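You operate a simulated robot arm through the tools that you are given. There is no shell and no other tool.

You are at the controls of a simulated robot arm. One attempt, no reset.

TASK
Feed band from the wide orange roll out to the LARGE line.
Fine: grey lever to OPEN before the roll goes on the band feeder's peg, to GRIP before turning the black knob; the other rolls and the brown core stay.

The check looks at the end state, three seconds after you hand in, the way a careful person would. Anything else that was tipped, shoved, dropped, spilled or broken makes it a failure.

THE ROBOT
A 6-joint arm with a two-finger parallel gripper, fixed in place. Base frame: the origin is on the floor under the middle of its stand, x ahead of it, y to its left, z up. Readings come in mm, rad, newtons and seconds.
With the tool pointing down near the work surface it reaches from about 300 to 800 mm from the base axis. Its first joint turns from -2.897 to 2.897 rad. Payload 3.43 kg.
The TCP is the grasp point between the finger pads, 34 mm short of the fingertips. In the tool frame z runs along the fingers and y along their closing line. Largest opening 128 mm; finger width 24, thickness 12; the body of the gripper, 48 by 130 mm, starts 96 mm behind the TCP.
Orientation is that of the tool frame in the base frame, as a unit quaternion [w, x, y, z]. With the fingers straight down and closing along the base's y, the tool's x points along the base's -x, its y along +y and its z along -z.

THE INTERFACE
- The arm moves only by the tool send_rows. Its arguments are lists of equal length, an entry for each row: "rotation": the turn, a rotation vector about the base's x, y, z in rad, a list of three; "dp": the shift along the base's x, y, z in mm, a list of three; "gripper": the gripper command, from -1 (shut) to 1 (fully open), values between in proportion. In form: {"rotation": [[ax, ay, az], ...], "dp": [[dx, dy, dz], ...], "gripper": [gripper, ...]}. A call has 1 to 20 rows; each row shifts and turns the commanded pose from where the row before left it. Rows are played at 5 a second. More than 50 mm and 0.15 rad between two rows, or a gripper value outside its range, and nothing of the call is played. A pose out of reach is approached as far as the arm can. The call stops where the force on the tool passes 90 N (or 10 N more than at its start, if that is more) or the arm is blocked; 0.2 s more then pass. The fingers move at their own pace (about 45 mm/s each) and stop on an object; they squeeze with about 34 N. The grip force told is the motor's: it shows also when the fingers shut on nothing. Time passes only in rows, and 0.2 s behind the last, so rows that do not move let the fingers close. The reply holds the time, the measured pose of the TCP, the force on the tool along the base axes, the opening and the grip force, in the units named above and with some noise, with the torque about the TCP (base axes, N m) and any sound that the robot's microphone picked up.
- Cameras (640 x 400 px; columns grow to the right, rows downward): "scene" is fixed at [221.7, -498.8, 1611.2]; the picture's right is [0.61, -0.79, 0.00], its down [-0.52, -0.41, -0.75] and it looks along [0.59, 0.46, -0.66] (base axes); focal length 375 px, centre (320, 200). "wrist" rides on the gripper at [76, -11, -160] in the tool frame; the picture's right is [0.15, 0.99, 0.00], its down [-0.88, 0.13, -0.46] and it looks along [-0.45, 0.07, 0.89] (tool axes); focal length 234 px, centre (320, 200). There is no depth. A picture from a camera that has moved, and an enlarged one, comes with that camera's place and axes in the base frame and with its lens.
- get_image(camera): a new picture of that camera. It takes no simulated time.
- inspect(camera, box): a new picture of the part [left, top, right, bottom] of that camera's present view, enlarged. It takes no simulated time.
- close_job(): hands the job in; it is judged then, once.

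Nothing tells you positions but the pictures and the camera data. Unless the task says otherwise, let go and move clear before handing in.

The tools are called after ">>>" by a JSON object that holds its "api" and its "payload". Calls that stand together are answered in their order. send_rows: Moves the arm, as the interface text tells. Its arguments: {"type":"object","properties":{"rotation":{"type":"array","items":{"type":"array","items":{"type":"number"}}},"dp":{"type":"array","items":{"type":"array","items":{"type":"number"}}},"gripper":{"type":"array","items":{"type":"number"}}},"required":["rotation","dp","gripper"]} The other tools are called the same way: get_image (camera) takes a picture; inspect (camera, box) takes an enlarged picture of a part of a camera's view; close_job () hands the job in.

At the start:

```text
time_s: 0.0
tool_pos: [345.5, -156.1, 1340.5]
tool_rot: [0.0, 0.0, 1.0, 0.001]
contact_force: [-0.3, -0.5, -0.2]
ft_torque: [-0.05, 0.03, -0.03]
opening: 128.3
finger_force: 0.1
```

scene: 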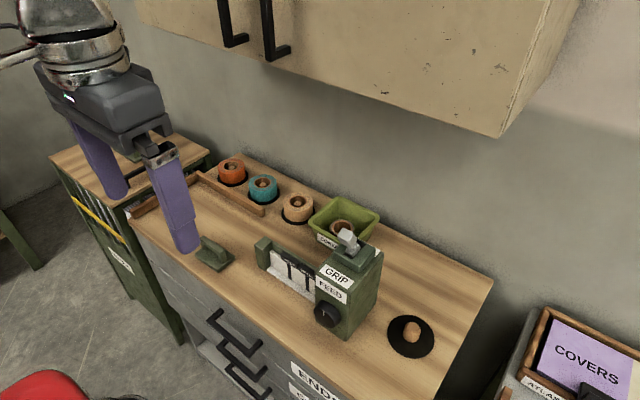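
wrist: 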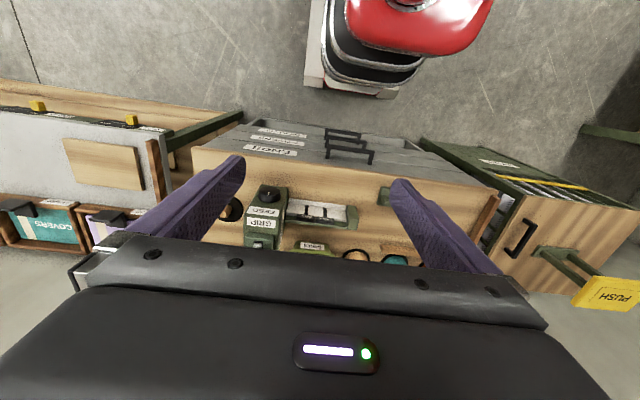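

I see a workbench with a green band feeder (labels GRIP/FEED, grey lever on top, black knob), three rolls, a green bin with a brown core, and a peg on a black disc. I'll enlarge the views to find out exactly what is where.

>>> {"api": "inspect", "payload": {"camera": "scene", "box": [190, 140, 350, 240]}}

>>> {"api": "inspect", "payload": {"camera": "scene", "box": [240, 200, 440, 360]}}

>>> {"api": "inspect", "payload": {"camera": "wrist", "box": [200, 160, 440, 280]}}

```text
4.00 times, centred on (270, 190) of scene
camera zoom: at [221.7, -498.8, 1611.2], right [0.61, -0.79, 0.0], down [-0.52, -0.41, -0.75], along [0.59, 0.46, -0.66], focal length 1499 px, centre (520, 240)
```

zoom: 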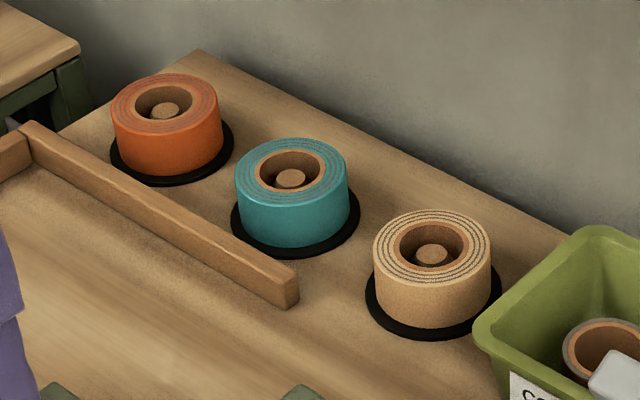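

```text
2.50 times, centred on (340, 280) of scene
camera zoom: at [221.7, -498.8, 1611.2], right [0.61, -0.79, 0.0], down [-0.52, -0.41, -0.75], along [0.59, 0.46, -0.66], focal length 937 px, centre (270, 0)
```

zoom: 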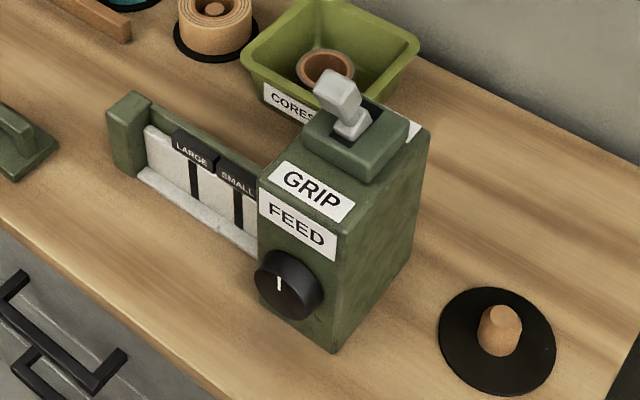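

```text
2.67 times, centred on (320, 220) of wrist
camera zoom: at [270.1, -166.2, 1499.4], right [-0.15, 0.99, 0.0], down [0.88, 0.13, 0.46], along [0.45, 0.07, -0.89], focal length 624 px, centre (320, 147)
```

zoom: 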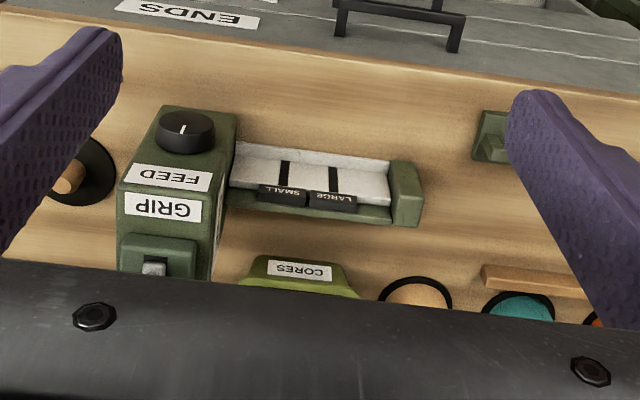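

The lever leans toward the GRIP label at the front of the feeder, and the orange roll is the far-left one. I'll look at the cupboard and at the left side before moving, because the arm has to pass below it.

>>> {"api": "inspect", "payload": {"camera": "scene", "box": [380, 0, 640, 160]}}

>>> {"api": "inspect", "payload": {"camera": "scene", "box": [120, 120, 280, 280]}}

>>> {"api": "inspect", "payload": {"camera": "scene", "box": [300, 200, 400, 300]}}

```text
2.46 times, centred on (510, 80) of scene
camera zoom: at [221.7, -498.8, 1611.2], right [0.61, -0.79, 0.0], down [-0.52, -0.41, -0.75], along [0.59, 0.46, -0.66], focal length 922 px, centre (-148, 495)
```

zoom: 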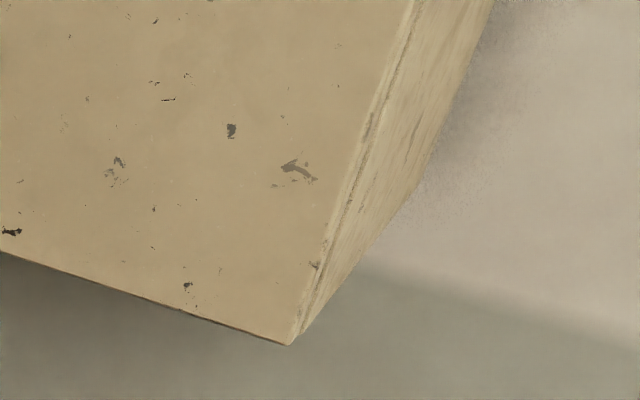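

```text
2.50 times, centred on (200, 200) of scene
camera zoom: at [221.7, -498.8, 1611.2], right [0.61, -0.79, 0.0], down [-0.52, -0.41, -0.75], along [0.59, 0.46, -0.66], focal length 937 px, centre (620, 200)
```

zoom: 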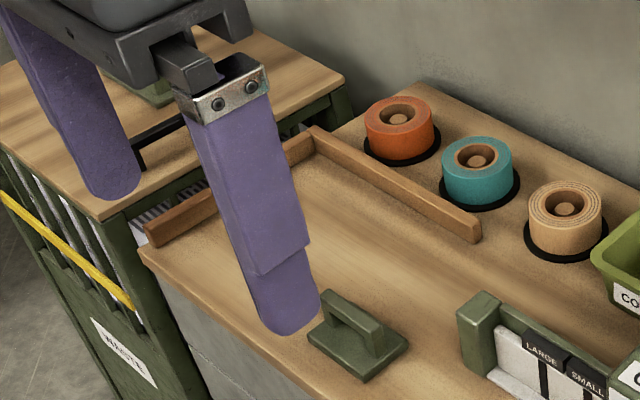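

```text
4.00 times, centred on (350, 250) of scene
camera zoom: at [221.7, -498.8, 1611.2], right [0.61, -0.79, 0.0], down [-0.52, -0.41, -0.75], along [0.59, 0.46, -0.66], focal length 1499 px, centre (200, 0)
```

zoom: 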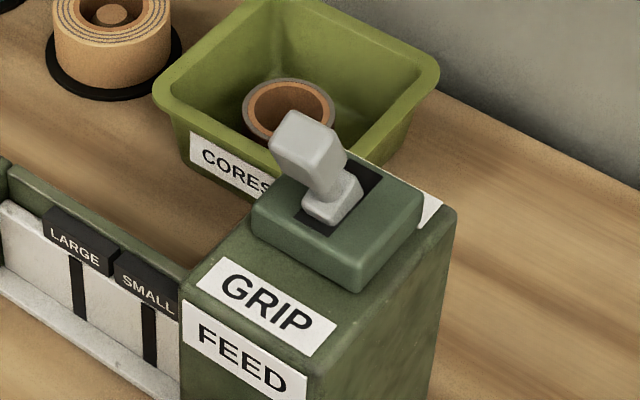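

The table-top layout is clear now. Next I'll move the open gripper, well above everything, over to the right to look at the feeder's peg and lever with the wrist camera.

>>> {"api": "send_rows", "payload": {"rotation": [[0, 0, 0], [0, 0, 0], [0, 0, 0], [0, 0, 0], [0, 0, 0], [0, 0, 0], [0, 0, 0], [0, 0, 0]], "dp": [[0, -35, -20], [0, -35, -20], [0, -35, -20], [0, -35, -20], [10, -35, -20], [10, -20, -20], [10, 0, -20], [0, 0, 0]], "gripper": [1, 1, 1, 1, 1, 1, 1, 1]}}

>>> {"api": "get_image", "payload": {"camera": "wrist"}}

>>> {"api": "get_image", "payload": {"camera": "scene"}}

```text
time_s: 1.8
tool_pos: [376.1, -350.1, 1199.4]
tool_rot: [0.0, 0.0, 1.0, 0.0]
contact_force: [0.5, 0.6, -0.4]
ft_torque: [0.02, 0.0, -0.01]
opening: 128.0
finger_force: 0.1
```

```text
taken
camera wrist: at [301.0, -362.0, 1358.7], right [-0.15, 0.99, 0.0], down [0.88, 0.13, 0.46], along [0.45, 0.07, -0.89], focal length 234 px, centre (320, 200)
```

wrist: 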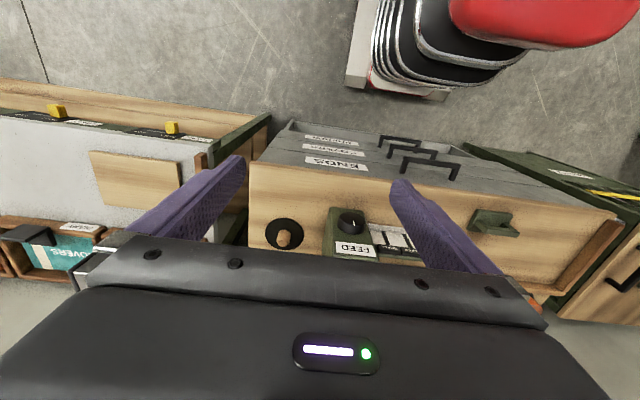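

```text
taken
```

scene: 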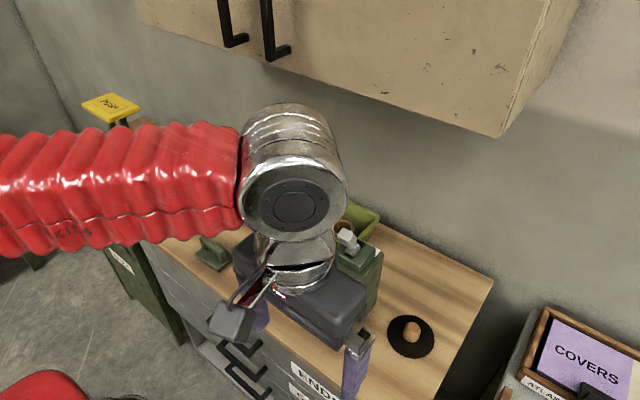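

>>> {"api": "inspect", "payload": {"camera": "wrist", "box": [250, 180, 450, 270]}}

>>> {"api": "inspect", "payload": {"camera": "scene", "box": [370, 290, 460, 370]}}

```text
3.20 times, centred on (350, 225) of wrist
camera zoom: at [301.0, -362.0, 1358.7], right [-0.15, 0.99, 0.0], down [0.88, 0.13, 0.46], along [0.45, 0.07, -0.89], focal length 749 px, centre (224, 120)
```

zoom: 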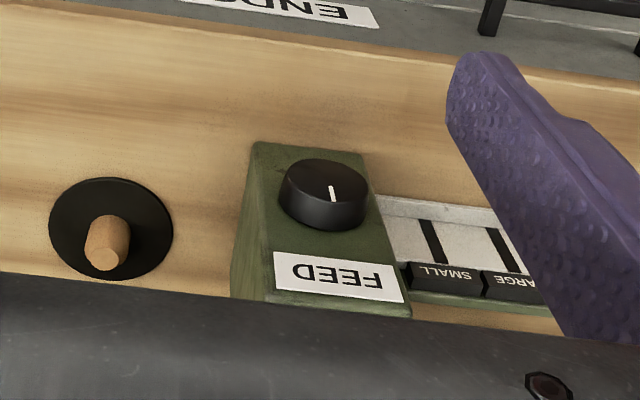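

```text
5.00 times, centred on (415, 330) of scene
camera zoom: at [221.7, -498.8, 1611.2], right [0.61, -0.79, 0.0], down [-0.52, -0.41, -0.75], along [0.59, 0.46, -0.66], focal length 1873 px, centre (-155, -450)
```

zoom: 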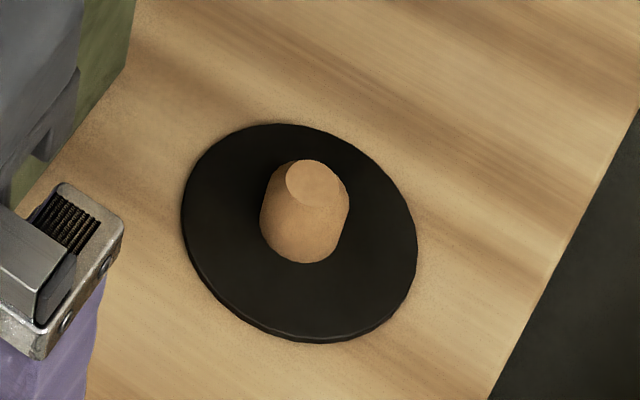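

The peg on its black disc stands at about (676, -400), with its top near z 882 and the table near z 838. Next I'll carry the open gripper left at the same height to look at the rolls.

>>> {"api": "send_rows", "payload": {"rotation": [[0, 0, 0], [0, 0, 0], [0, 0, 0], [0, 0, 0], [0, 0, 0], [0, 0, 0], [0, 0, 0], [0, 0, 0], [0, 0, 0], [0, 0, 0], [0, 0, 0], [0, 0, 0], [0, 0, 0], [0, 0, 0]], "dp": [[0, 35, 0], [0, 40, 0], [0, 40, 0], [5, 40, 0], [5, 40, 0], [5, 40, 0], [5, 40, 0], [10, 40, 0], [10, 40, 0], [10, 40, 0], [10, 40, 0], [10, 40, 0], [10, 25, 0], [0, 0, 0]], "gripper": [1, 1, 1, 1, 1, 1, 1, 1, 1, 1, 1, 1, 1, 1]}}

>>> {"api": "get_image", "payload": {"camera": "wrist"}}

>>> {"api": "get_image", "payload": {"camera": "scene"}}

```text
time_s: 4.8
tool_pos: [455.8, 148.4, 1201.4]
tool_rot: [0.0, 0.0, 1.0, 0.0]
contact_force: [0.6, -0.3, -0.2]
ft_torque: [0.0, 0.0, -0.02]
opening: 127.9
finger_force: 0.1
```

```text
taken
camera wrist: at [380.4, 137.4, 1360.1], right [-0.15, 0.99, 0.0], down [0.88, 0.13, 0.46], along [0.45, 0.07, -0.89], focal length 234 px, centre (320, 200)
```

wrist: 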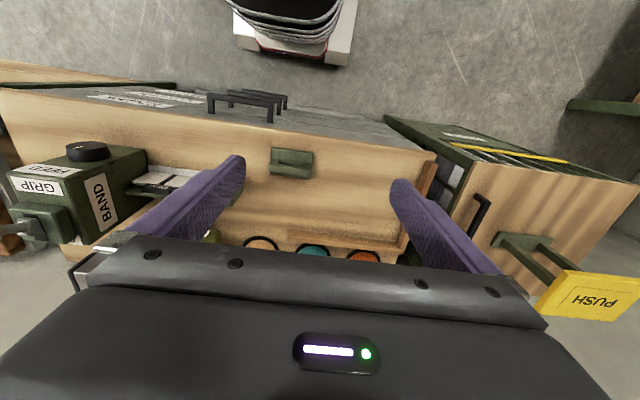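

```text
taken
```

scene: 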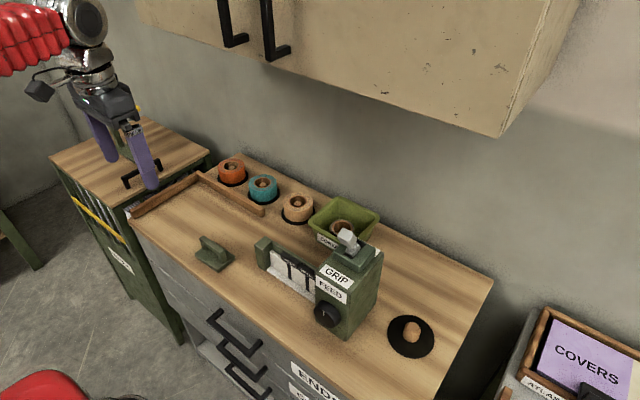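

>>> {"api": "inspect", "payload": {"camera": "wrist", "box": [200, 200, 440, 290]}}

>>> {"api": "inspect", "payload": {"camera": "wrist", "box": [0, 120, 200, 270]}}

>>> {"api": "inspect", "payload": {"camera": "scene", "box": [190, 140, 350, 240]}}

```text
2.67 times, centred on (320, 245) of wrist
camera zoom: at [380.4, 137.4, 1360.1], right [-0.15, 0.99, 0.0], down [0.88, 0.13, 0.46], along [0.45, 0.07, -0.89], focal length 624 px, centre (320, 80)
```

zoom: 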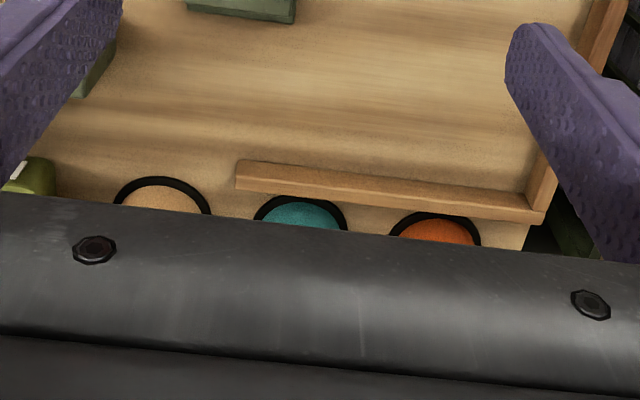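

```text
2.67 times, centred on (100, 195) of wrist
camera zoom: at [380.4, 137.4, 1360.1], right [-0.15, 0.99, 0.0], down [0.88, 0.13, 0.46], along [0.45, 0.07, -0.89], focal length 624 px, centre (907, 213)
```

zoom: 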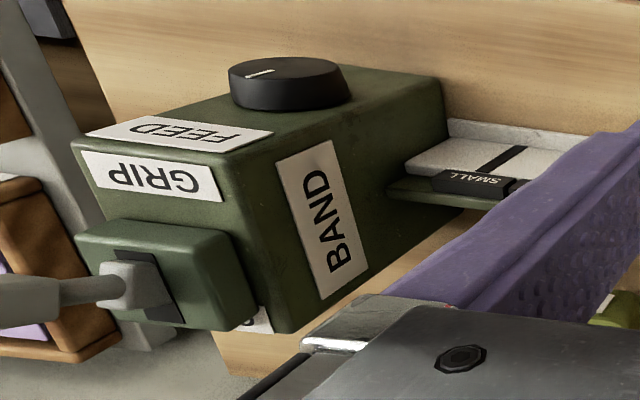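

```text
4.00 times, centred on (270, 190) of scene
camera zoom: at [221.7, -498.8, 1611.2], right [0.61, -0.79, 0.0], down [-0.52, -0.41, -0.75], along [0.59, 0.46, -0.66], focal length 1499 px, centre (520, 240)
```

zoom: 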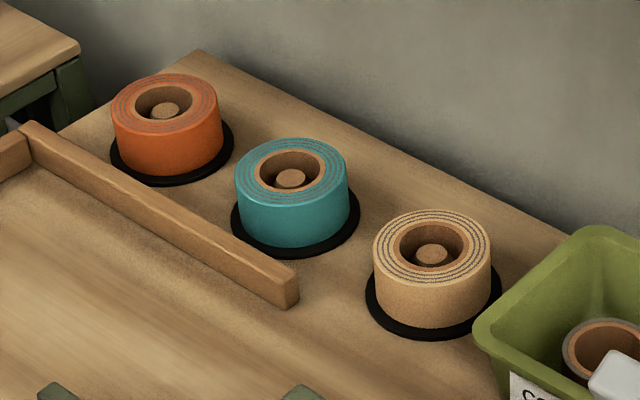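

The orange roll is at about (825, 335) on a disc, and the cupboard's bottom front edge is near x 683, z 1354. The lever sits at about (606–632, -259) with its tip near z 1138. I'll move back to the lever and tilt the tool outward so I can see it and keep the wrist clear of the cupboard.

>>> {"api": "send_rows", "payload": {"rotation": [[0, 0, 0], [0, 0, 0], [0, 0, 0], [0, 0, 0], [0, 0, 0], [0, 0, 0], [0, 0, 0], [0, 0, 0], [0, 0, 0], [0, 0, 0], [0, -0.1, 0], [0, -0.1, 0], [0, -0.1, 0], [0, -0.1, 0], [0, -0.1, 0], [0, 0, 0]], "dp": [[-5, -30, 20], [-5, -40, 20], [-5, -45, 10], [-5, -45, 5], [-5, -45, 0], [-5, -45, 0], [-5, -45, 0], [-5, -45, 0], [-5, -45, 0], [0, -23, 0], [0, 0, 0], [0, 0, 0], [0, 0, 0], [0, 0, 0], [0, 0, 0], [0, 0, 0]], "gripper": [1, 1, 1, 1, 1, 1, 1, 1, 1, 1, 1, 1, 1, 1, 1, 1]}}

>>> {"api": "get_image", "payload": {"camera": "wrist"}}

>>> {"api": "get_image", "payload": {"camera": "scene"}}

```text
time_s: 8.2
tool_pos: [410.5, -257.7, 1256.3]
tool_rot: [0.249, 0.0, 0.969, 0.001]
contact_force: [0.2, 0.0, 0.3]
ft_torque: [-0.02, -0.02, -0.02]
opening: 128.0
finger_force: 0.1
```

```text
taken
camera wrist: at [267.5, -268.9, 1358.8], right [-0.13, 0.99, -0.07], down [0.55, 0.13, 0.82], along [0.82, 0.07, -0.56], focal length 234 px, centre (320, 200)
```

wrist: 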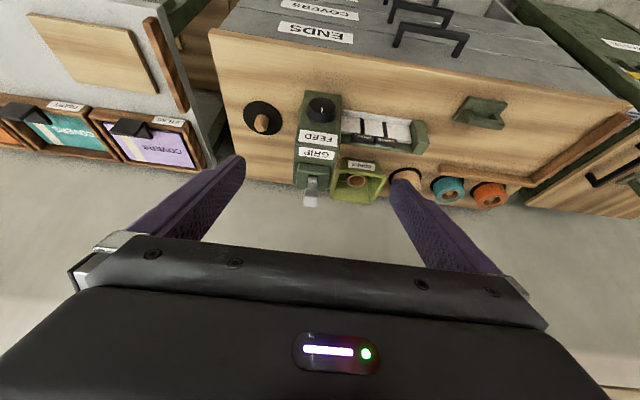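

```text
taken
```

scene: 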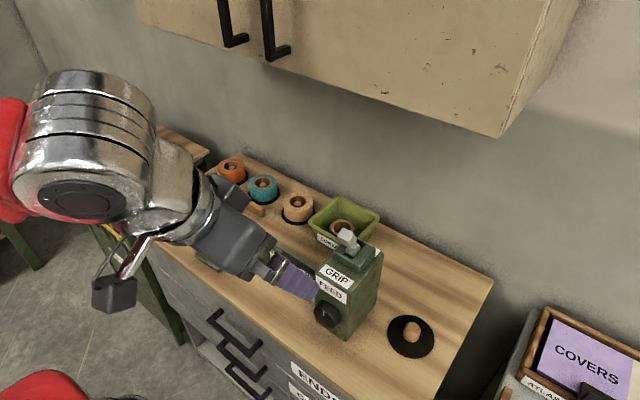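

Now the wrist camera can see the whole bench. I'll enlarge it to locate the lever, rolls, peg and tray exactly.

>>> {"api": "inspect", "payload": {"camera": "wrist", "box": [230, 80, 390, 220]}}

>>> {"api": "inspect", "payload": {"camera": "wrist", "box": [330, 100, 530, 225]}}

>>> {"api": "inspect", "payload": {"camera": "wrist", "box": [280, 140, 340, 220]}}

```text
2.86 times, centred on (310, 150) of wrist
camera zoom: at [267.5, -268.9, 1358.8], right [-0.13, 0.99, -0.07], down [0.55, 0.13, 0.82], along [0.82, 0.07, -0.56], focal length 669 px, centre (349, 343)
```

zoom: 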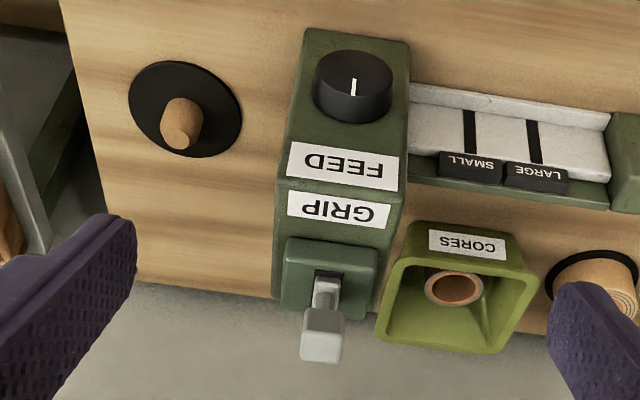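

```text
3.20 times, centred on (430, 162) of wrist
camera zoom: at [267.5, -268.9, 1358.8], right [-0.13, 0.99, -0.07], down [0.55, 0.13, 0.82], along [0.82, 0.07, -0.56], focal length 749 px, centre (-32, 320)
```

zoom: 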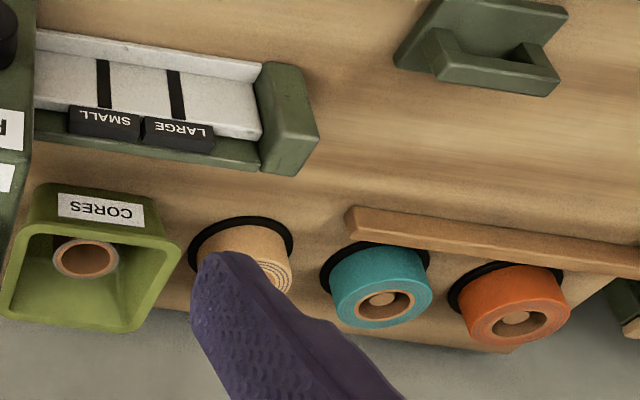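

```text
5.00 times, centred on (310, 180) of wrist
camera zoom: at [267.5, -268.9, 1358.8], right [-0.13, 0.99, -0.07], down [0.55, 0.13, 0.82], along [0.82, 0.07, -0.56], focal length 1171 px, centre (370, 300)
```

zoom: 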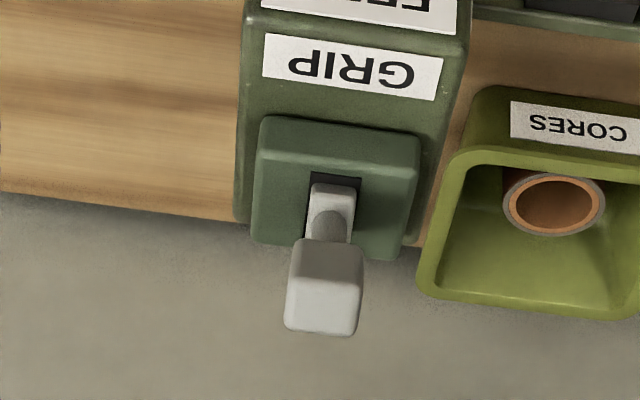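

I place the lever head at about (612, -256, 1121), leaning about 19° forward toward GRIP, with its pivot near (640, 1035). I'll part-close the fingers, come in along the tool axis and straddle the lever head.

>>> {"api": "send_rows", "payload": {"rotation": [[0, 0, 0], [0, 0, 0], [0, 0, 0], [0, 0, 0], [0, 0, 0], [0, 0, 0], [0, 0, 0], [0, 0, 0], [0, 0, 0]], "dp": [[30, 0, -9], [40, 1, -12], [40, 0, -12], [40, 0, -12], [6, 0, -10], [10, 0, -18], [10, 0, -18], [6, 0, -11], [0, 0, 0]], "gripper": [0.2, 0.0, 0.0, 0.0, 0.0, 0.0, 0.0, 0.0, 0.0]}}

>>> {"api": "get_image", "payload": {"camera": "wrist"}}

>>> {"api": "get_image", "payload": {"camera": "scene"}}

```text
time_s: 10.2
tool_pos: [593.6, -254.7, 1152.7]
tool_rot: [0.248, 0.0, 0.969, 0.0]
contact_force: [0.2, 0.4, 0.2]
ft_torque: [-0.02, 0.02, 0.02]
opening: 64.1
finger_force: 0.0
```

```text
taken
camera wrist: at [450.3, -266.6, 1255.9], right [-0.13, 0.99, -0.07], down [0.55, 0.13, 0.82], along [0.82, 0.07, -0.56], focal length 234 px, centre (320, 200)
```

wrist: 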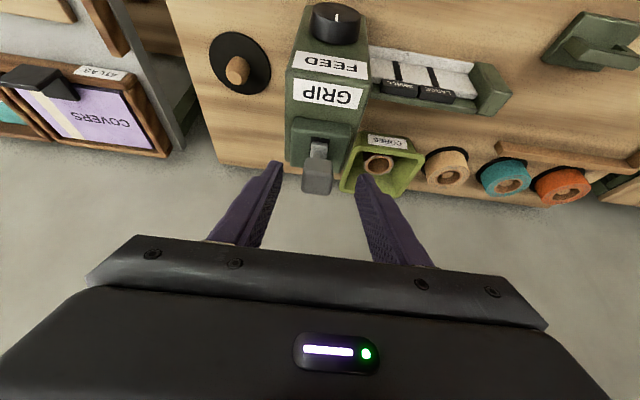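

```text
taken
```

scene: 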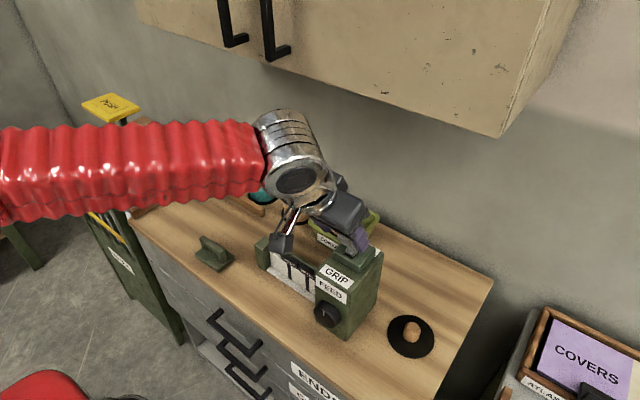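

The fingers straddle the lever head and are centred on it. I'll advance about 35 mm along the tool axis and close.

>>> {"api": "send_rows", "payload": {"rotation": [[0, 0, 0], [0, 0, 0], [0, 0, 0], [0, 0, 0], [0, 0, 0], [0, 0, 0], [0, 0, 0]], "dp": [[9, -0.5, -16], [9, -0.5, -16], [0, 0, 0], [0, 0, 0], [0, 0, 0], [0, 0, 0], [0, 0, 0]], "gripper": [0.0, 0.0, 0.0, -1, -1, -1, -1]}}

>>> {"api": "get_image", "payload": {"camera": "wrist"}}

```text
time_s: 11.8
tool_pos: [612.4, -257.7, 1121.7]
tool_rot: [0.247, 0.0, 0.969, 0.001]
contact_force: [-0.6, 11.0, -0.5]
ft_torque: [-0.05, 0.01, -0.09]
opening: 25.9
finger_force: 44.9
```

```text
taken
camera wrist: at [468.5, -269.3, 1226.2], right [-0.13, 0.99, -0.07], down [0.55, 0.13, 0.82], along [0.82, 0.07, -0.57], focal length 234 px, centre (320, 200)
```

wrist: 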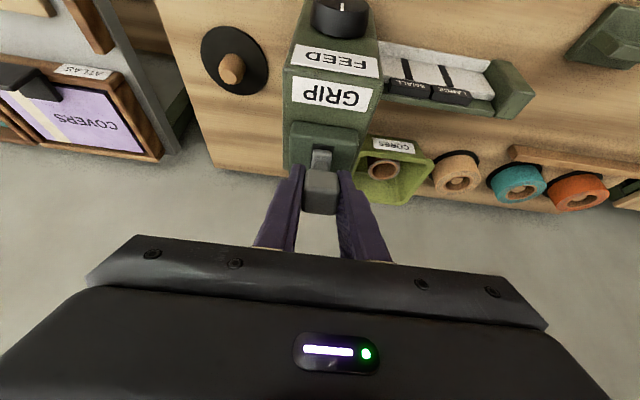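

The lever is gripped (opening 26 mm). I'll ease sideways 2 mm to relax the side force, then drag the lever along its arc toward OPEN (+x), the first half now.

>>> {"api": "send_rows", "payload": {"rotation": [[0, 0, 0], [0, 0, 0], [0, 0, 0], [0, 0, 0], [0, 0, 0], [0, 0, 0]], "dp": [[0, -2, 0], [7, 0, 2], [7, 0, 1.5], [7, 0, 1], [7, 0, 0.5], [0, 0, 0]], "gripper": [-1, -1, -1, -1, -1, -1]}}

>>> {"api": "get_image", "payload": {"camera": "wrist"}}

```text
time_s: 13.2
tool_pos: [637.6, -256.7, 1127.2]
tool_rot: [0.247, -0.001, 0.969, 0.0]
contact_force: [-17.0, 40.5, 8.6]
ft_torque: [-0.49, 1.19, -0.66]
opening: 25.8
finger_force: 45.5
```

```text
taken
camera wrist: at [495.9, -269.7, 1231.0], right [-0.13, 0.99, -0.07], down [0.56, 0.13, 0.82], along [0.82, 0.07, -0.57], focal length 234 px, centre (320, 200)
```

wrist: 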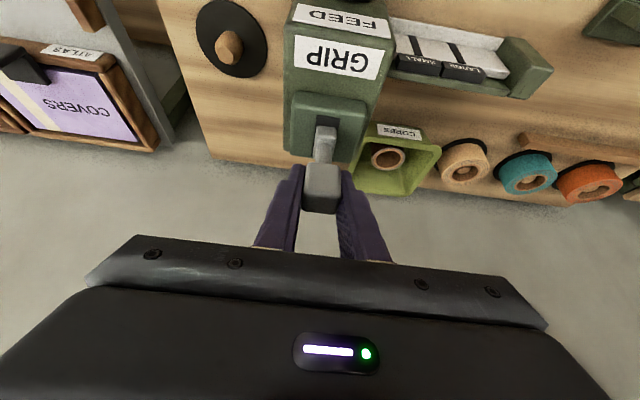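

The lever is following. The side force shows I should shift back about +3 mm in y, and then I'll carry on toward OPEN.

>>> {"api": "send_rows", "payload": {"rotation": [[0, 0, 0], [0, 0, 0], [0, 0, 0], [0, 0, 0], [0, 0, 0], [0, 0, 0]], "dp": [[0, 2.7, 0], [7, 0, 0], [7, 0, -1], [7, 0, -1.5], [7, 0, -2], [0, 0, 0]], "gripper": [-1, -1, -1, -1, -1, -1]}}

>>> {"api": "get_image", "payload": {"camera": "wrist"}}

>>> {"api": "get_image", "payload": {"camera": "scene"}}

```text
time_s: 14.6
tool_pos: [666.6, -258.0, 1122.2]
tool_rot: [0.249, 0.0, 0.968, -0.001]
contact_force: [-9.8, 2.8, 20.3]
ft_torque: [0.17, 1.26, 0.16]
opening: 25.7
finger_force: 44.8
```

```text
taken
camera wrist: at [523.3, -268.8, 1226.2], right [-0.13, 0.99, -0.07], down [0.55, 0.13, 0.82], along [0.82, 0.06, -0.56], focal length 234 px, centre (320, 200)
```

wrist: 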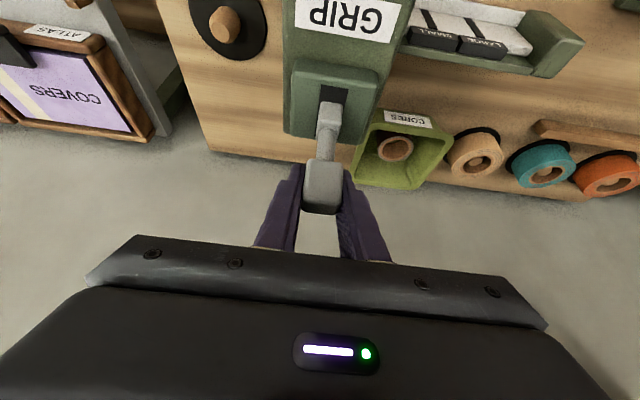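

```text
taken
```

scene: 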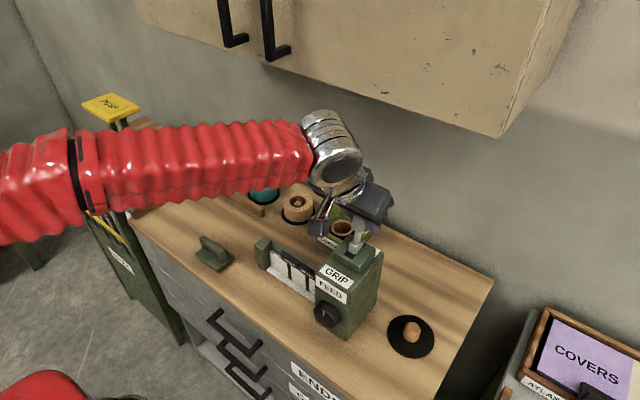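

The lever is past vertical now. I'll push a bit further to find its end stop.

>>> {"api": "send_rows", "payload": {"rotation": [[0, 0, 0], [0, 0, 0], [0, 0, 0], [0, 0, 0]], "dp": [[4, 0, -1.5], [4, 0, -2], [0, 0, 0], [0, 0, 0]], "gripper": [-1, -1, -1, -1]}}

>>> {"api": "inspect", "payload": {"camera": "wrist", "box": [240, 40, 400, 220]}}

>>> {"api": "inspect", "payload": {"camera": "scene", "box": [300, 170, 420, 290]}}

```text
time_s: 15.6
tool_pos: [674.3, -257.5, 1119.7]
tool_rot: [0.249, 0.001, 0.968, -0.001]
contact_force: [-4.6, -10.1, 27.0]
ft_torque: [0.45, 1.28, 0.43]
opening: 25.6
finger_force: 44.7
```

```text
2.22 times, centred on (320, 130) of wrist
camera zoom: at [531.1, -268.8, 1222.4], right [-0.13, 0.99, -0.07], down [0.55, 0.13, 0.82], along [0.82, 0.06, -0.56], focal length 520 px, centre (320, 356)
```

zoom: 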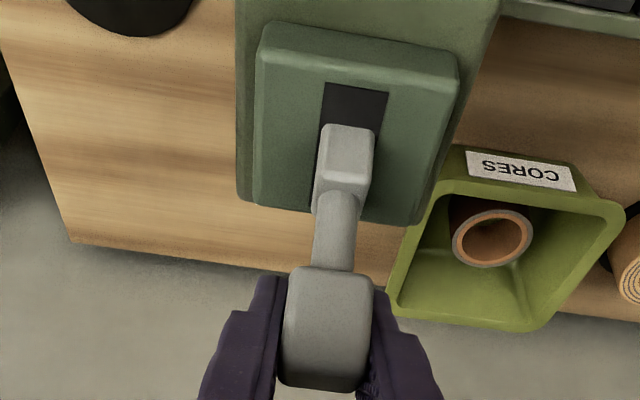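

```text
3.33 times, centred on (360, 230) of scene
camera zoom: at [221.7, -498.8, 1611.2], right [0.61, -0.79, 0.0], down [-0.52, -0.41, -0.75], along [0.59, 0.46, -0.66], focal length 1249 px, centre (187, 100)
```

zoom: 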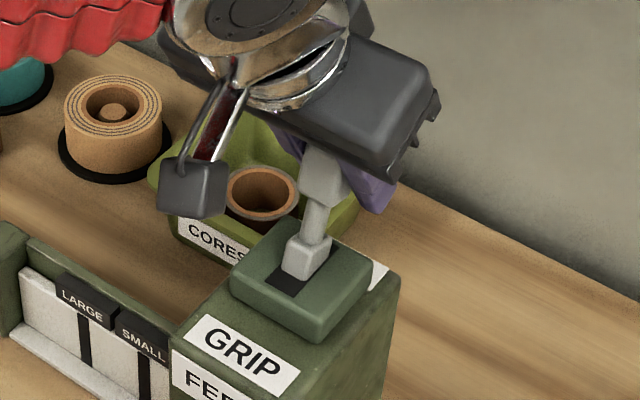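

>>> {"api": "send_rows", "payload": {"rotation": [[0, 0, 0], [0, 0, 0], [0, 0, 0], [0, 0, 0]], "dp": [[4, 0, -2], [4, 0, -2.5], [0, 0, 0], [0, 0, 0]], "gripper": [-1, -1, -1, -1]}}

>>> {"api": "inspect", "payload": {"camera": "wrist", "box": [240, 40, 400, 220]}}

```text
time_s: 16.6
tool_pos: [681.9, -258.2, 1113.5]
tool_rot: [0.248, 0.002, 0.969, -0.001]
contact_force: [-4.3, -17.8, 24.8]
ft_torque: [0.16, 1.29, 0.24]
opening: 25.8
finger_force: 45.0
```

```text
2.22 times, centred on (320, 130) of wrist
camera zoom: at [538.9, -268.8, 1217.0], right [-0.13, 0.99, -0.07], down [0.55, 0.13, 0.82], along [0.82, 0.07, -0.56], focal length 520 px, centre (320, 356)
```

zoom: 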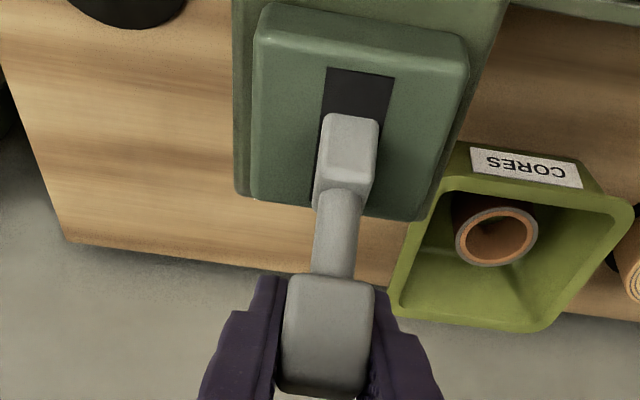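

>>> {"api": "send_rows", "payload": {"rotation": [[0, 0, 0], [0, 0, 0], [0, 0, 0], [0, 0, 0]], "dp": [[4, 0.5, 0], [4, 0.5, 0], [0, 0, 0], [0, 0, 0]], "gripper": [-1, -1, -1, -1]}}

>>> {"api": "inspect", "payload": {"camera": "wrist", "box": [240, 40, 400, 220]}}

```text
time_s: 17.6
tool_pos: [689.2, -256.7, 1111.3]
tool_rot: [0.243, 0.002, 0.97, 0.0]
contact_force: [-30.2, -27.7, -22.3]
ft_torque: [0.29, -0.22, 0.33]
opening: 25.6
finger_force: 45.1
```

```text
2.22 times, centred on (320, 130) of wrist
camera zoom: at [547.0, -268.9, 1214.6], right [-0.13, 0.99, -0.07], down [0.56, 0.13, 0.82], along [0.82, 0.07, -0.57], focal length 520 px, centre (320, 356)
```

zoom: 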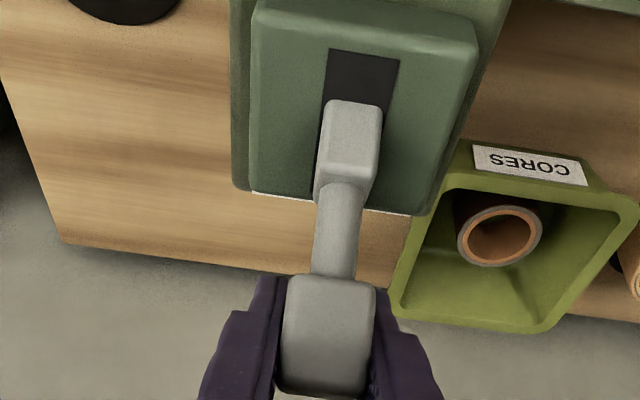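

The resistance rose, so the lever seems to be at or close to its stop. I'll release it, check where it rests, and back off along the tool axis.

>>> {"api": "send_rows", "payload": {"rotation": [[0, 0, 0], [0, 0, 0], [0, 0, 0], [0, 0, 0]], "dp": [[0, 0, 0], [0, 0, 0], [0, 0, 0], [0, 0, 0]], "gripper": [0.0, 0.0, 0.0, 0.0]}}

>>> {"api": "inspect", "payload": {"camera": "wrist", "box": [240, 40, 400, 220]}}

>>> {"api": "inspect", "payload": {"camera": "scene", "box": [300, 170, 420, 290]}}

```text
time_s: 18.6
tool_pos: [692.6, -254.2, 1115.0]
tool_rot: [0.247, 0.0, 0.969, -0.001]
contact_force: [-0.9, 0.0, 0.5]
ft_torque: [0.03, 0.03, 0.04]
opening: 64.2
finger_force: 0.1
```

```text
2.22 times, centred on (320, 130) of wrist
camera zoom: at [549.1, -266.1, 1217.6], right [-0.13, 0.99, -0.07], down [0.55, 0.13, 0.82], along [0.82, 0.07, -0.57], focal length 520 px, centre (320, 356)
```

zoom: 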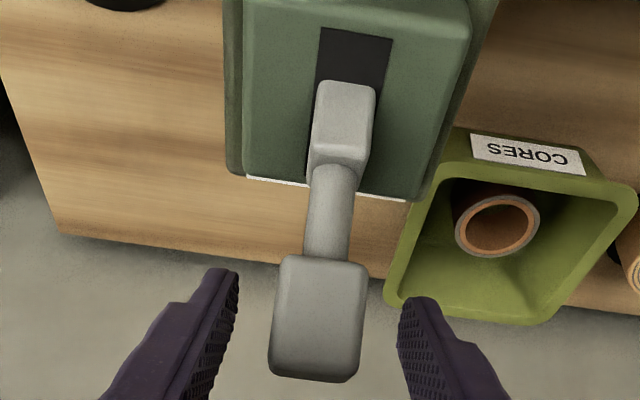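

```text
3.33 times, centred on (360, 230) of scene
camera zoom: at [221.7, -498.8, 1611.2], right [0.61, -0.79, 0.0], down [-0.52, -0.41, -0.75], along [0.59, 0.46, -0.66], focal length 1249 px, centre (187, 100)
```

zoom: 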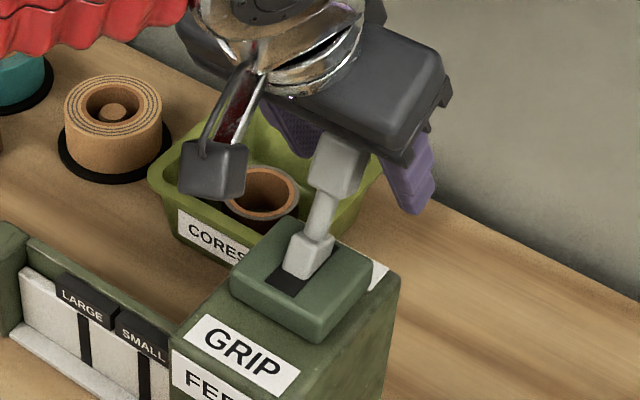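

The lever stays back, its head now at about (675, -257, 1117), which is about symmetric to where it started. I'll retract along the tool axis and look at it unobstructed.

>>> {"api": "send_rows", "payload": {"rotation": [[0, 0, 0], [0, 0, 0], [0, 0, 0], [0, 0, 0], [0, 0, 0], [0, 0, 0], [0, 0, 0], [0, 0, 0], [0, 0, 0], [0, 0, 0]], "dp": [[-10, 0, 18], [-10, 0, 18], [-14, 0, 26], [-14, 0, 26], [-40, 0, 10], [-45, 0, 10], [-45, 0, 0], [-45, 0, 0], [-30, 0, 0], [0, 0, 0]], "gripper": [0.0, 0.0, 0.0, 0.0, 0.5, 1, 1, 1, 1, 1]}}

>>> {"api": "get_image", "payload": {"camera": "wrist"}}

>>> {"api": "inspect", "payload": {"camera": "scene", "box": [300, 170, 420, 290]}}

```text
time_s: 20.8
tool_pos: [439.3, -254.5, 1222.9]
tool_rot: [0.247, 0.0, 0.969, -0.001]
contact_force: [-0.1, 0.9, 0.0]
ft_torque: [0.05, 0.01, -0.03]
opening: 128.2
finger_force: 0.1
```

```text
taken
camera wrist: at [296.7, -267.3, 1325.8], right [-0.13, 0.99, -0.07], down [0.55, 0.13, 0.82], along [0.82, 0.07, -0.57], focal length 234 px, centre (320, 200)
```

wrist: 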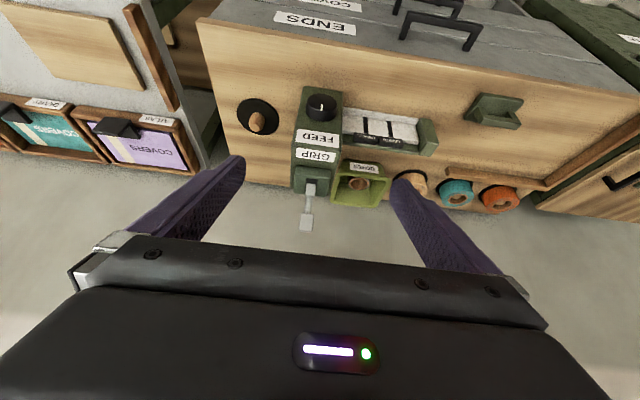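

```text
3.33 times, centred on (360, 230) of scene
camera zoom: at [221.7, -498.8, 1611.2], right [0.61, -0.79, 0.0], down [-0.52, -0.41, -0.75], along [0.59, 0.46, -0.66], focal length 1249 px, centre (187, 100)
```

zoom: 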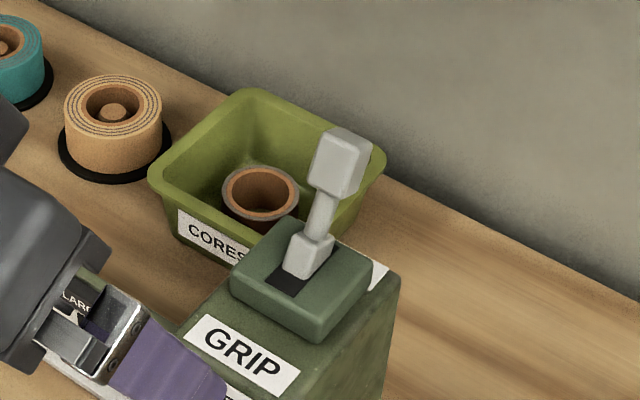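

>>> {"api": "inspect", "payload": {"camera": "scene", "box": [318, 200, 388, 260]}}

>>> {"api": "inspect", "payload": {"camera": "wrist", "box": [285, 140, 345, 235]}}

>>> {"api": "inspect", "payload": {"camera": "wrist", "box": [390, 130, 550, 230]}}

>>> {"api": "inspect", "payload": {"camera": "wrist", "box": [220, 80, 460, 200]}}

```text
6.67 times, centred on (353, 230) of scene
camera zoom: at [221.7, -498.8, 1611.2], right [0.61, -0.79, 0.0], down [-0.52, -0.41, -0.75], along [0.59, 0.46, -0.66], focal length 2498 px, centre (100, 0)
```

zoom: 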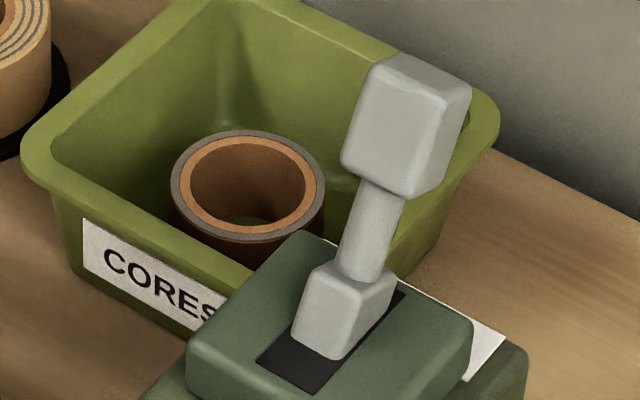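

```text
4.21 times, centred on (315, 188) of wrist
camera zoom: at [296.7, -267.3, 1325.8], right [-0.13, 0.99, -0.07], down [0.55, 0.13, 0.82], along [0.82, 0.07, -0.57], focal length 986 px, centre (341, 253)
```

zoom: 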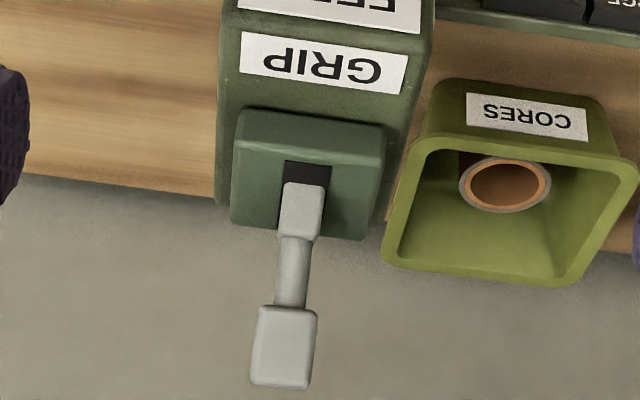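

```text
4.00 times, centred on (470, 180) of wrist
camera zoom: at [296.7, -267.3, 1325.8], right [-0.13, 0.99, -0.07], down [0.55, 0.13, 0.82], along [0.82, 0.07, -0.57], focal length 937 px, centre (-280, 280)
```

zoom: 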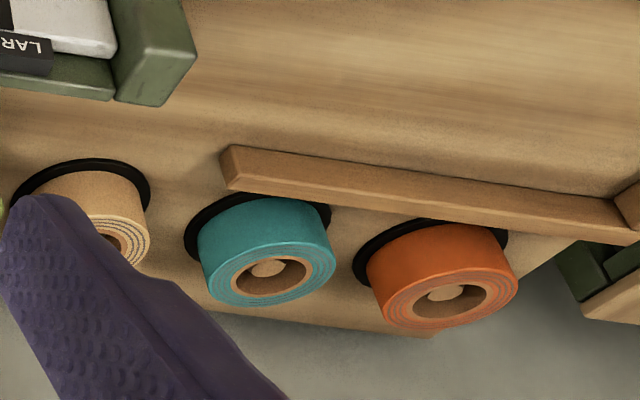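

```text
2.67 times, centred on (340, 140) of wrist
camera zoom: at [296.7, -267.3, 1325.8], right [-0.13, 0.99, -0.07], down [0.55, 0.13, 0.82], along [0.82, 0.07, -0.57], focal length 624 px, centre (267, 360)
```

zoom: 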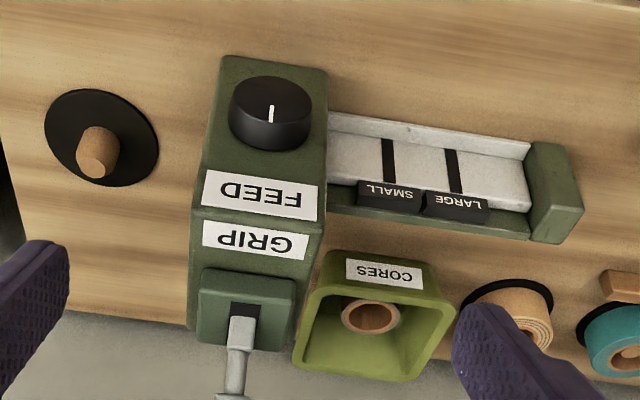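

The lever now rests symmetrically at the back, its head about 31 mm behind the pivot line, so I take it to be at OPEN. Next I'll swing left at a safe height, keeping the same tilt, and stop short of the orange roll for a close look.

>>> {"api": "send_rows", "payload": {"rotation": [[0, 0, 0], [0, 0, 0], [0, 0, 0], [0, 0, 0], [0, 0, 0], [0, 0, 0], [0, 0, 0], [0, 0, 0], [0, 0, 0], [0, 0, 0], [0, 0, 0], [0, 0, 0], [0, 0, 0], [0, 0, 0], [0, 0, 0], [0, 0, 0], [0, 0, 0], [0, 0, 0]], "dp": [[0, 30, 0], [0, 45, 0], [0, 45, 0], [0, 45, 0], [0, 48, 0], [0, 48, 0], [0, 48, 0], [0, 48, -10], [0, 48, -15], [0, 45, -20], [0, 45, -25], [20, 45, -25], [40, 20, -25], [45, 0, -20], [45, 0, -20], [45, 0, -20], [35, 0, -20], [0, 0, 0]], "gripper": [1, 1, 1, 1, 1, 1, 1, 1, 1, 1, 1, 1, 1, 1, 1, 1, 1, 1]}}

>>> {"api": "get_image", "payload": {"camera": "wrist"}}

>>> {"api": "get_image", "payload": {"camera": "scene"}}

```text
refused: row 9 steps farther than a row can; nothing moved
```

```text
taken
camera wrist: at [296.7, -267.3, 1325.8], right [-0.13, 0.99, -0.07], down [0.55, 0.13, 0.82], along [0.82, 0.07, -0.57], focal length 234 px, centre (320, 200)
```

wrist: 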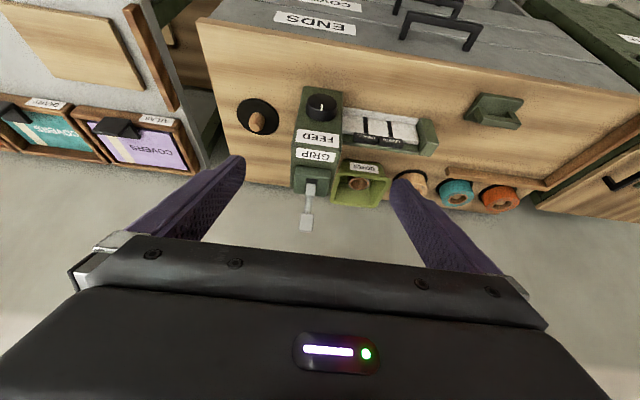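

```text
taken
```

scene: 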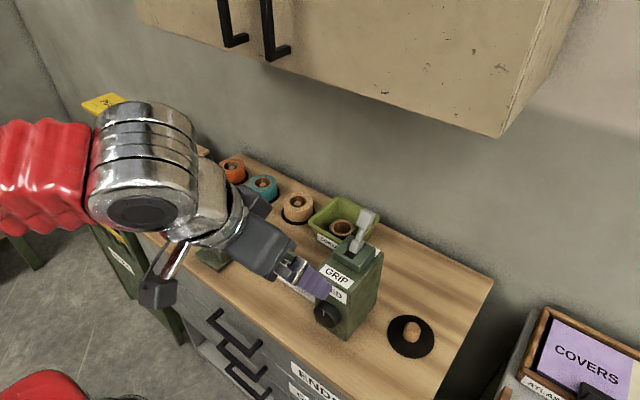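

One row was too long, so nothing moved. I'll send the same swing to the left again with shorter steps.

>>> {"api": "send_rows", "payload": {"rotation": [[0, 0, 0], [0, 0, 0], [0, 0, 0], [0, 0, 0], [0, 0, 0], [0, 0, 0], [0, 0, 0], [0, 0, 0], [0, 0, 0], [0, 0, 0], [0, 0, 0], [0, 0, 0], [0, 0, 0], [0, 0, 0], [0, 0, 0], [0, 0, 0], [0, 0, 0], [0, 0, 0], [0, 0, 0], [0, 0, 0]], "dp": [[0, 30, 0], [0, 40, 0], [0, 40, 0], [0, 40, 0], [0, 40, 0], [0, 40, 0], [0, 40, 0], [0, 40, 0], [0, 40, -10], [0, 40, -10], [0, 40, -20], [0, 40, -20], [10, 40, -20], [20, 30, -25], [40, 14, -25], [40, 0, -20], [40, 0, -20], [45, 0, -15], [45, 0, -15], [0, 0, 0]], "gripper": [1, 1, 1, 1, 1, 1, 1, 1, 1, 1, 1, 1, 1, 1, 1, 1, 1, 1, 1, 1]}}

>>> {"api": "get_image", "payload": {"camera": "wrist"}}

>>> {"api": "get_image", "payload": {"camera": "scene"}}

```text
time_s: 25.0
tool_pos: [678.6, 298.7, 1017.8]
tool_rot: [0.247, -0.001, 0.969, 0.0]
contact_force: [0.5, -0.6, -0.9]
ft_torque: [-0.01, 0.0, -0.02]
opening: 127.9
finger_force: 0.1
```

```text
taken
camera wrist: at [535.0, 286.9, 1121.0], right [-0.13, 0.99, -0.07], down [0.55, 0.13, 0.82], along [0.82, 0.07, -0.57], focal length 234 px, centre (320, 200)
```

wrist: 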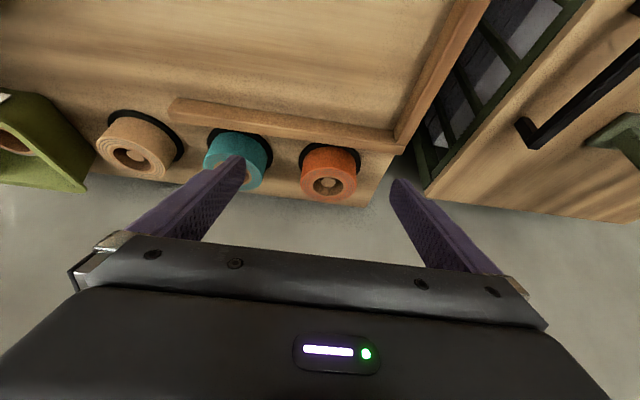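

```text
taken
```

scene: 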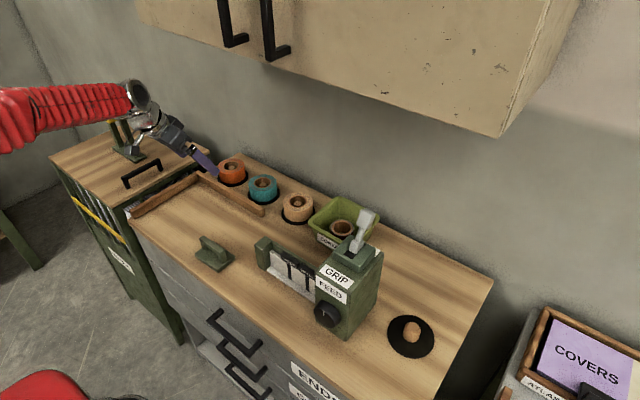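

>>> {"api": "inspect", "payload": {"camera": "wrist", "box": [260, 120, 400, 220]}}

>>> {"api": "inspect", "payload": {"camera": "scene", "box": [180, 130, 300, 215]}}

```text
4.00 times, centred on (330, 170) of wrist
camera zoom: at [535.0, 286.9, 1121.0], right [-0.13, 0.99, -0.07], down [0.55, 0.13, 0.82], along [0.82, 0.07, -0.57], focal length 937 px, centre (280, 320)
```

zoom: 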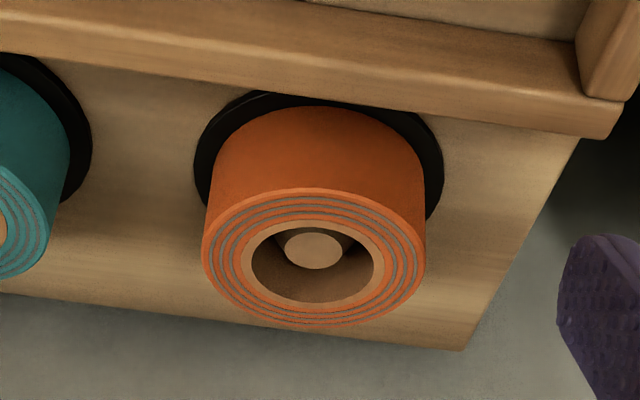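

```text
4.71 times, centred on (240, 172) of scene
camera zoom: at [221.7, -498.8, 1611.2], right [0.61, -0.79, 0.0], down [-0.52, -0.41, -0.75], along [0.59, 0.46, -0.66], focal length 1763 px, centre (696, 329)
```

zoom: 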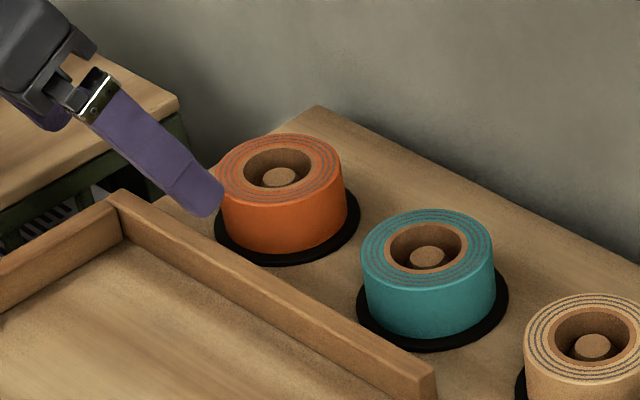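

The roll is right in view now. I'll move closer to pin down its position, using the two wrist views together.

>>> {"api": "send_rows", "payload": {"rotation": [[0, 0, 0], [0, 0, 0], [0, 0, 0], [0, 0, 0]], "dp": [[30, 8, -5], [30, 8, -5], [30, 8, -8], [0, 0, 0]], "gripper": [1, 1, 1, 1]}}

>>> {"api": "get_image", "payload": {"camera": "wrist"}}

>>> {"api": "inspect", "payload": {"camera": "wrist", "box": [220, 80, 420, 220]}}

```text
time_s: 26.0
tool_pos: [769.5, 322.1, 1001.0]
tool_rot: [0.247, 0.0, 0.969, 0.0]
contact_force: [0.1, -0.1, 0.1]
ft_torque: [0.02, 0.01, 0.01]
opening: 128.0
finger_force: 0.0
```

```text
taken
camera wrist: at [626.2, 310.9, 1103.9], right [-0.13, 0.99, -0.07], down [0.55, 0.13, 0.82], along [0.82, 0.07, -0.57], focal length 234 px, centre (320, 200)
```

wrist: 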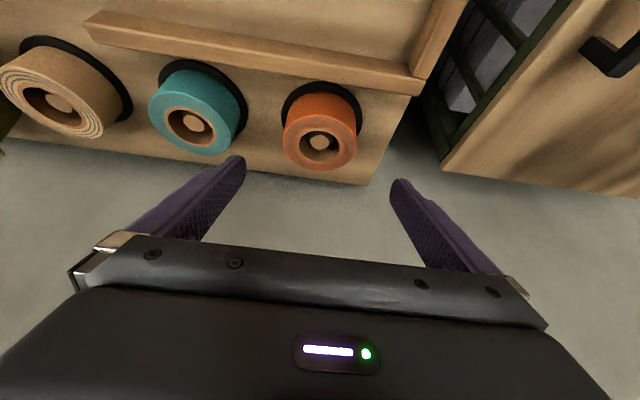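

```text
2.86 times, centred on (320, 150) of wrist
camera zoom: at [626.2, 310.9, 1103.9], right [-0.13, 0.99, -0.07], down [0.55, 0.13, 0.82], along [0.82, 0.07, -0.57], focal length 669 px, centre (320, 343)
```

zoom: 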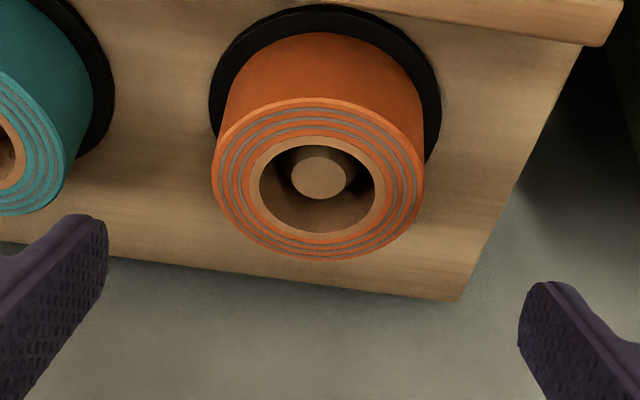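

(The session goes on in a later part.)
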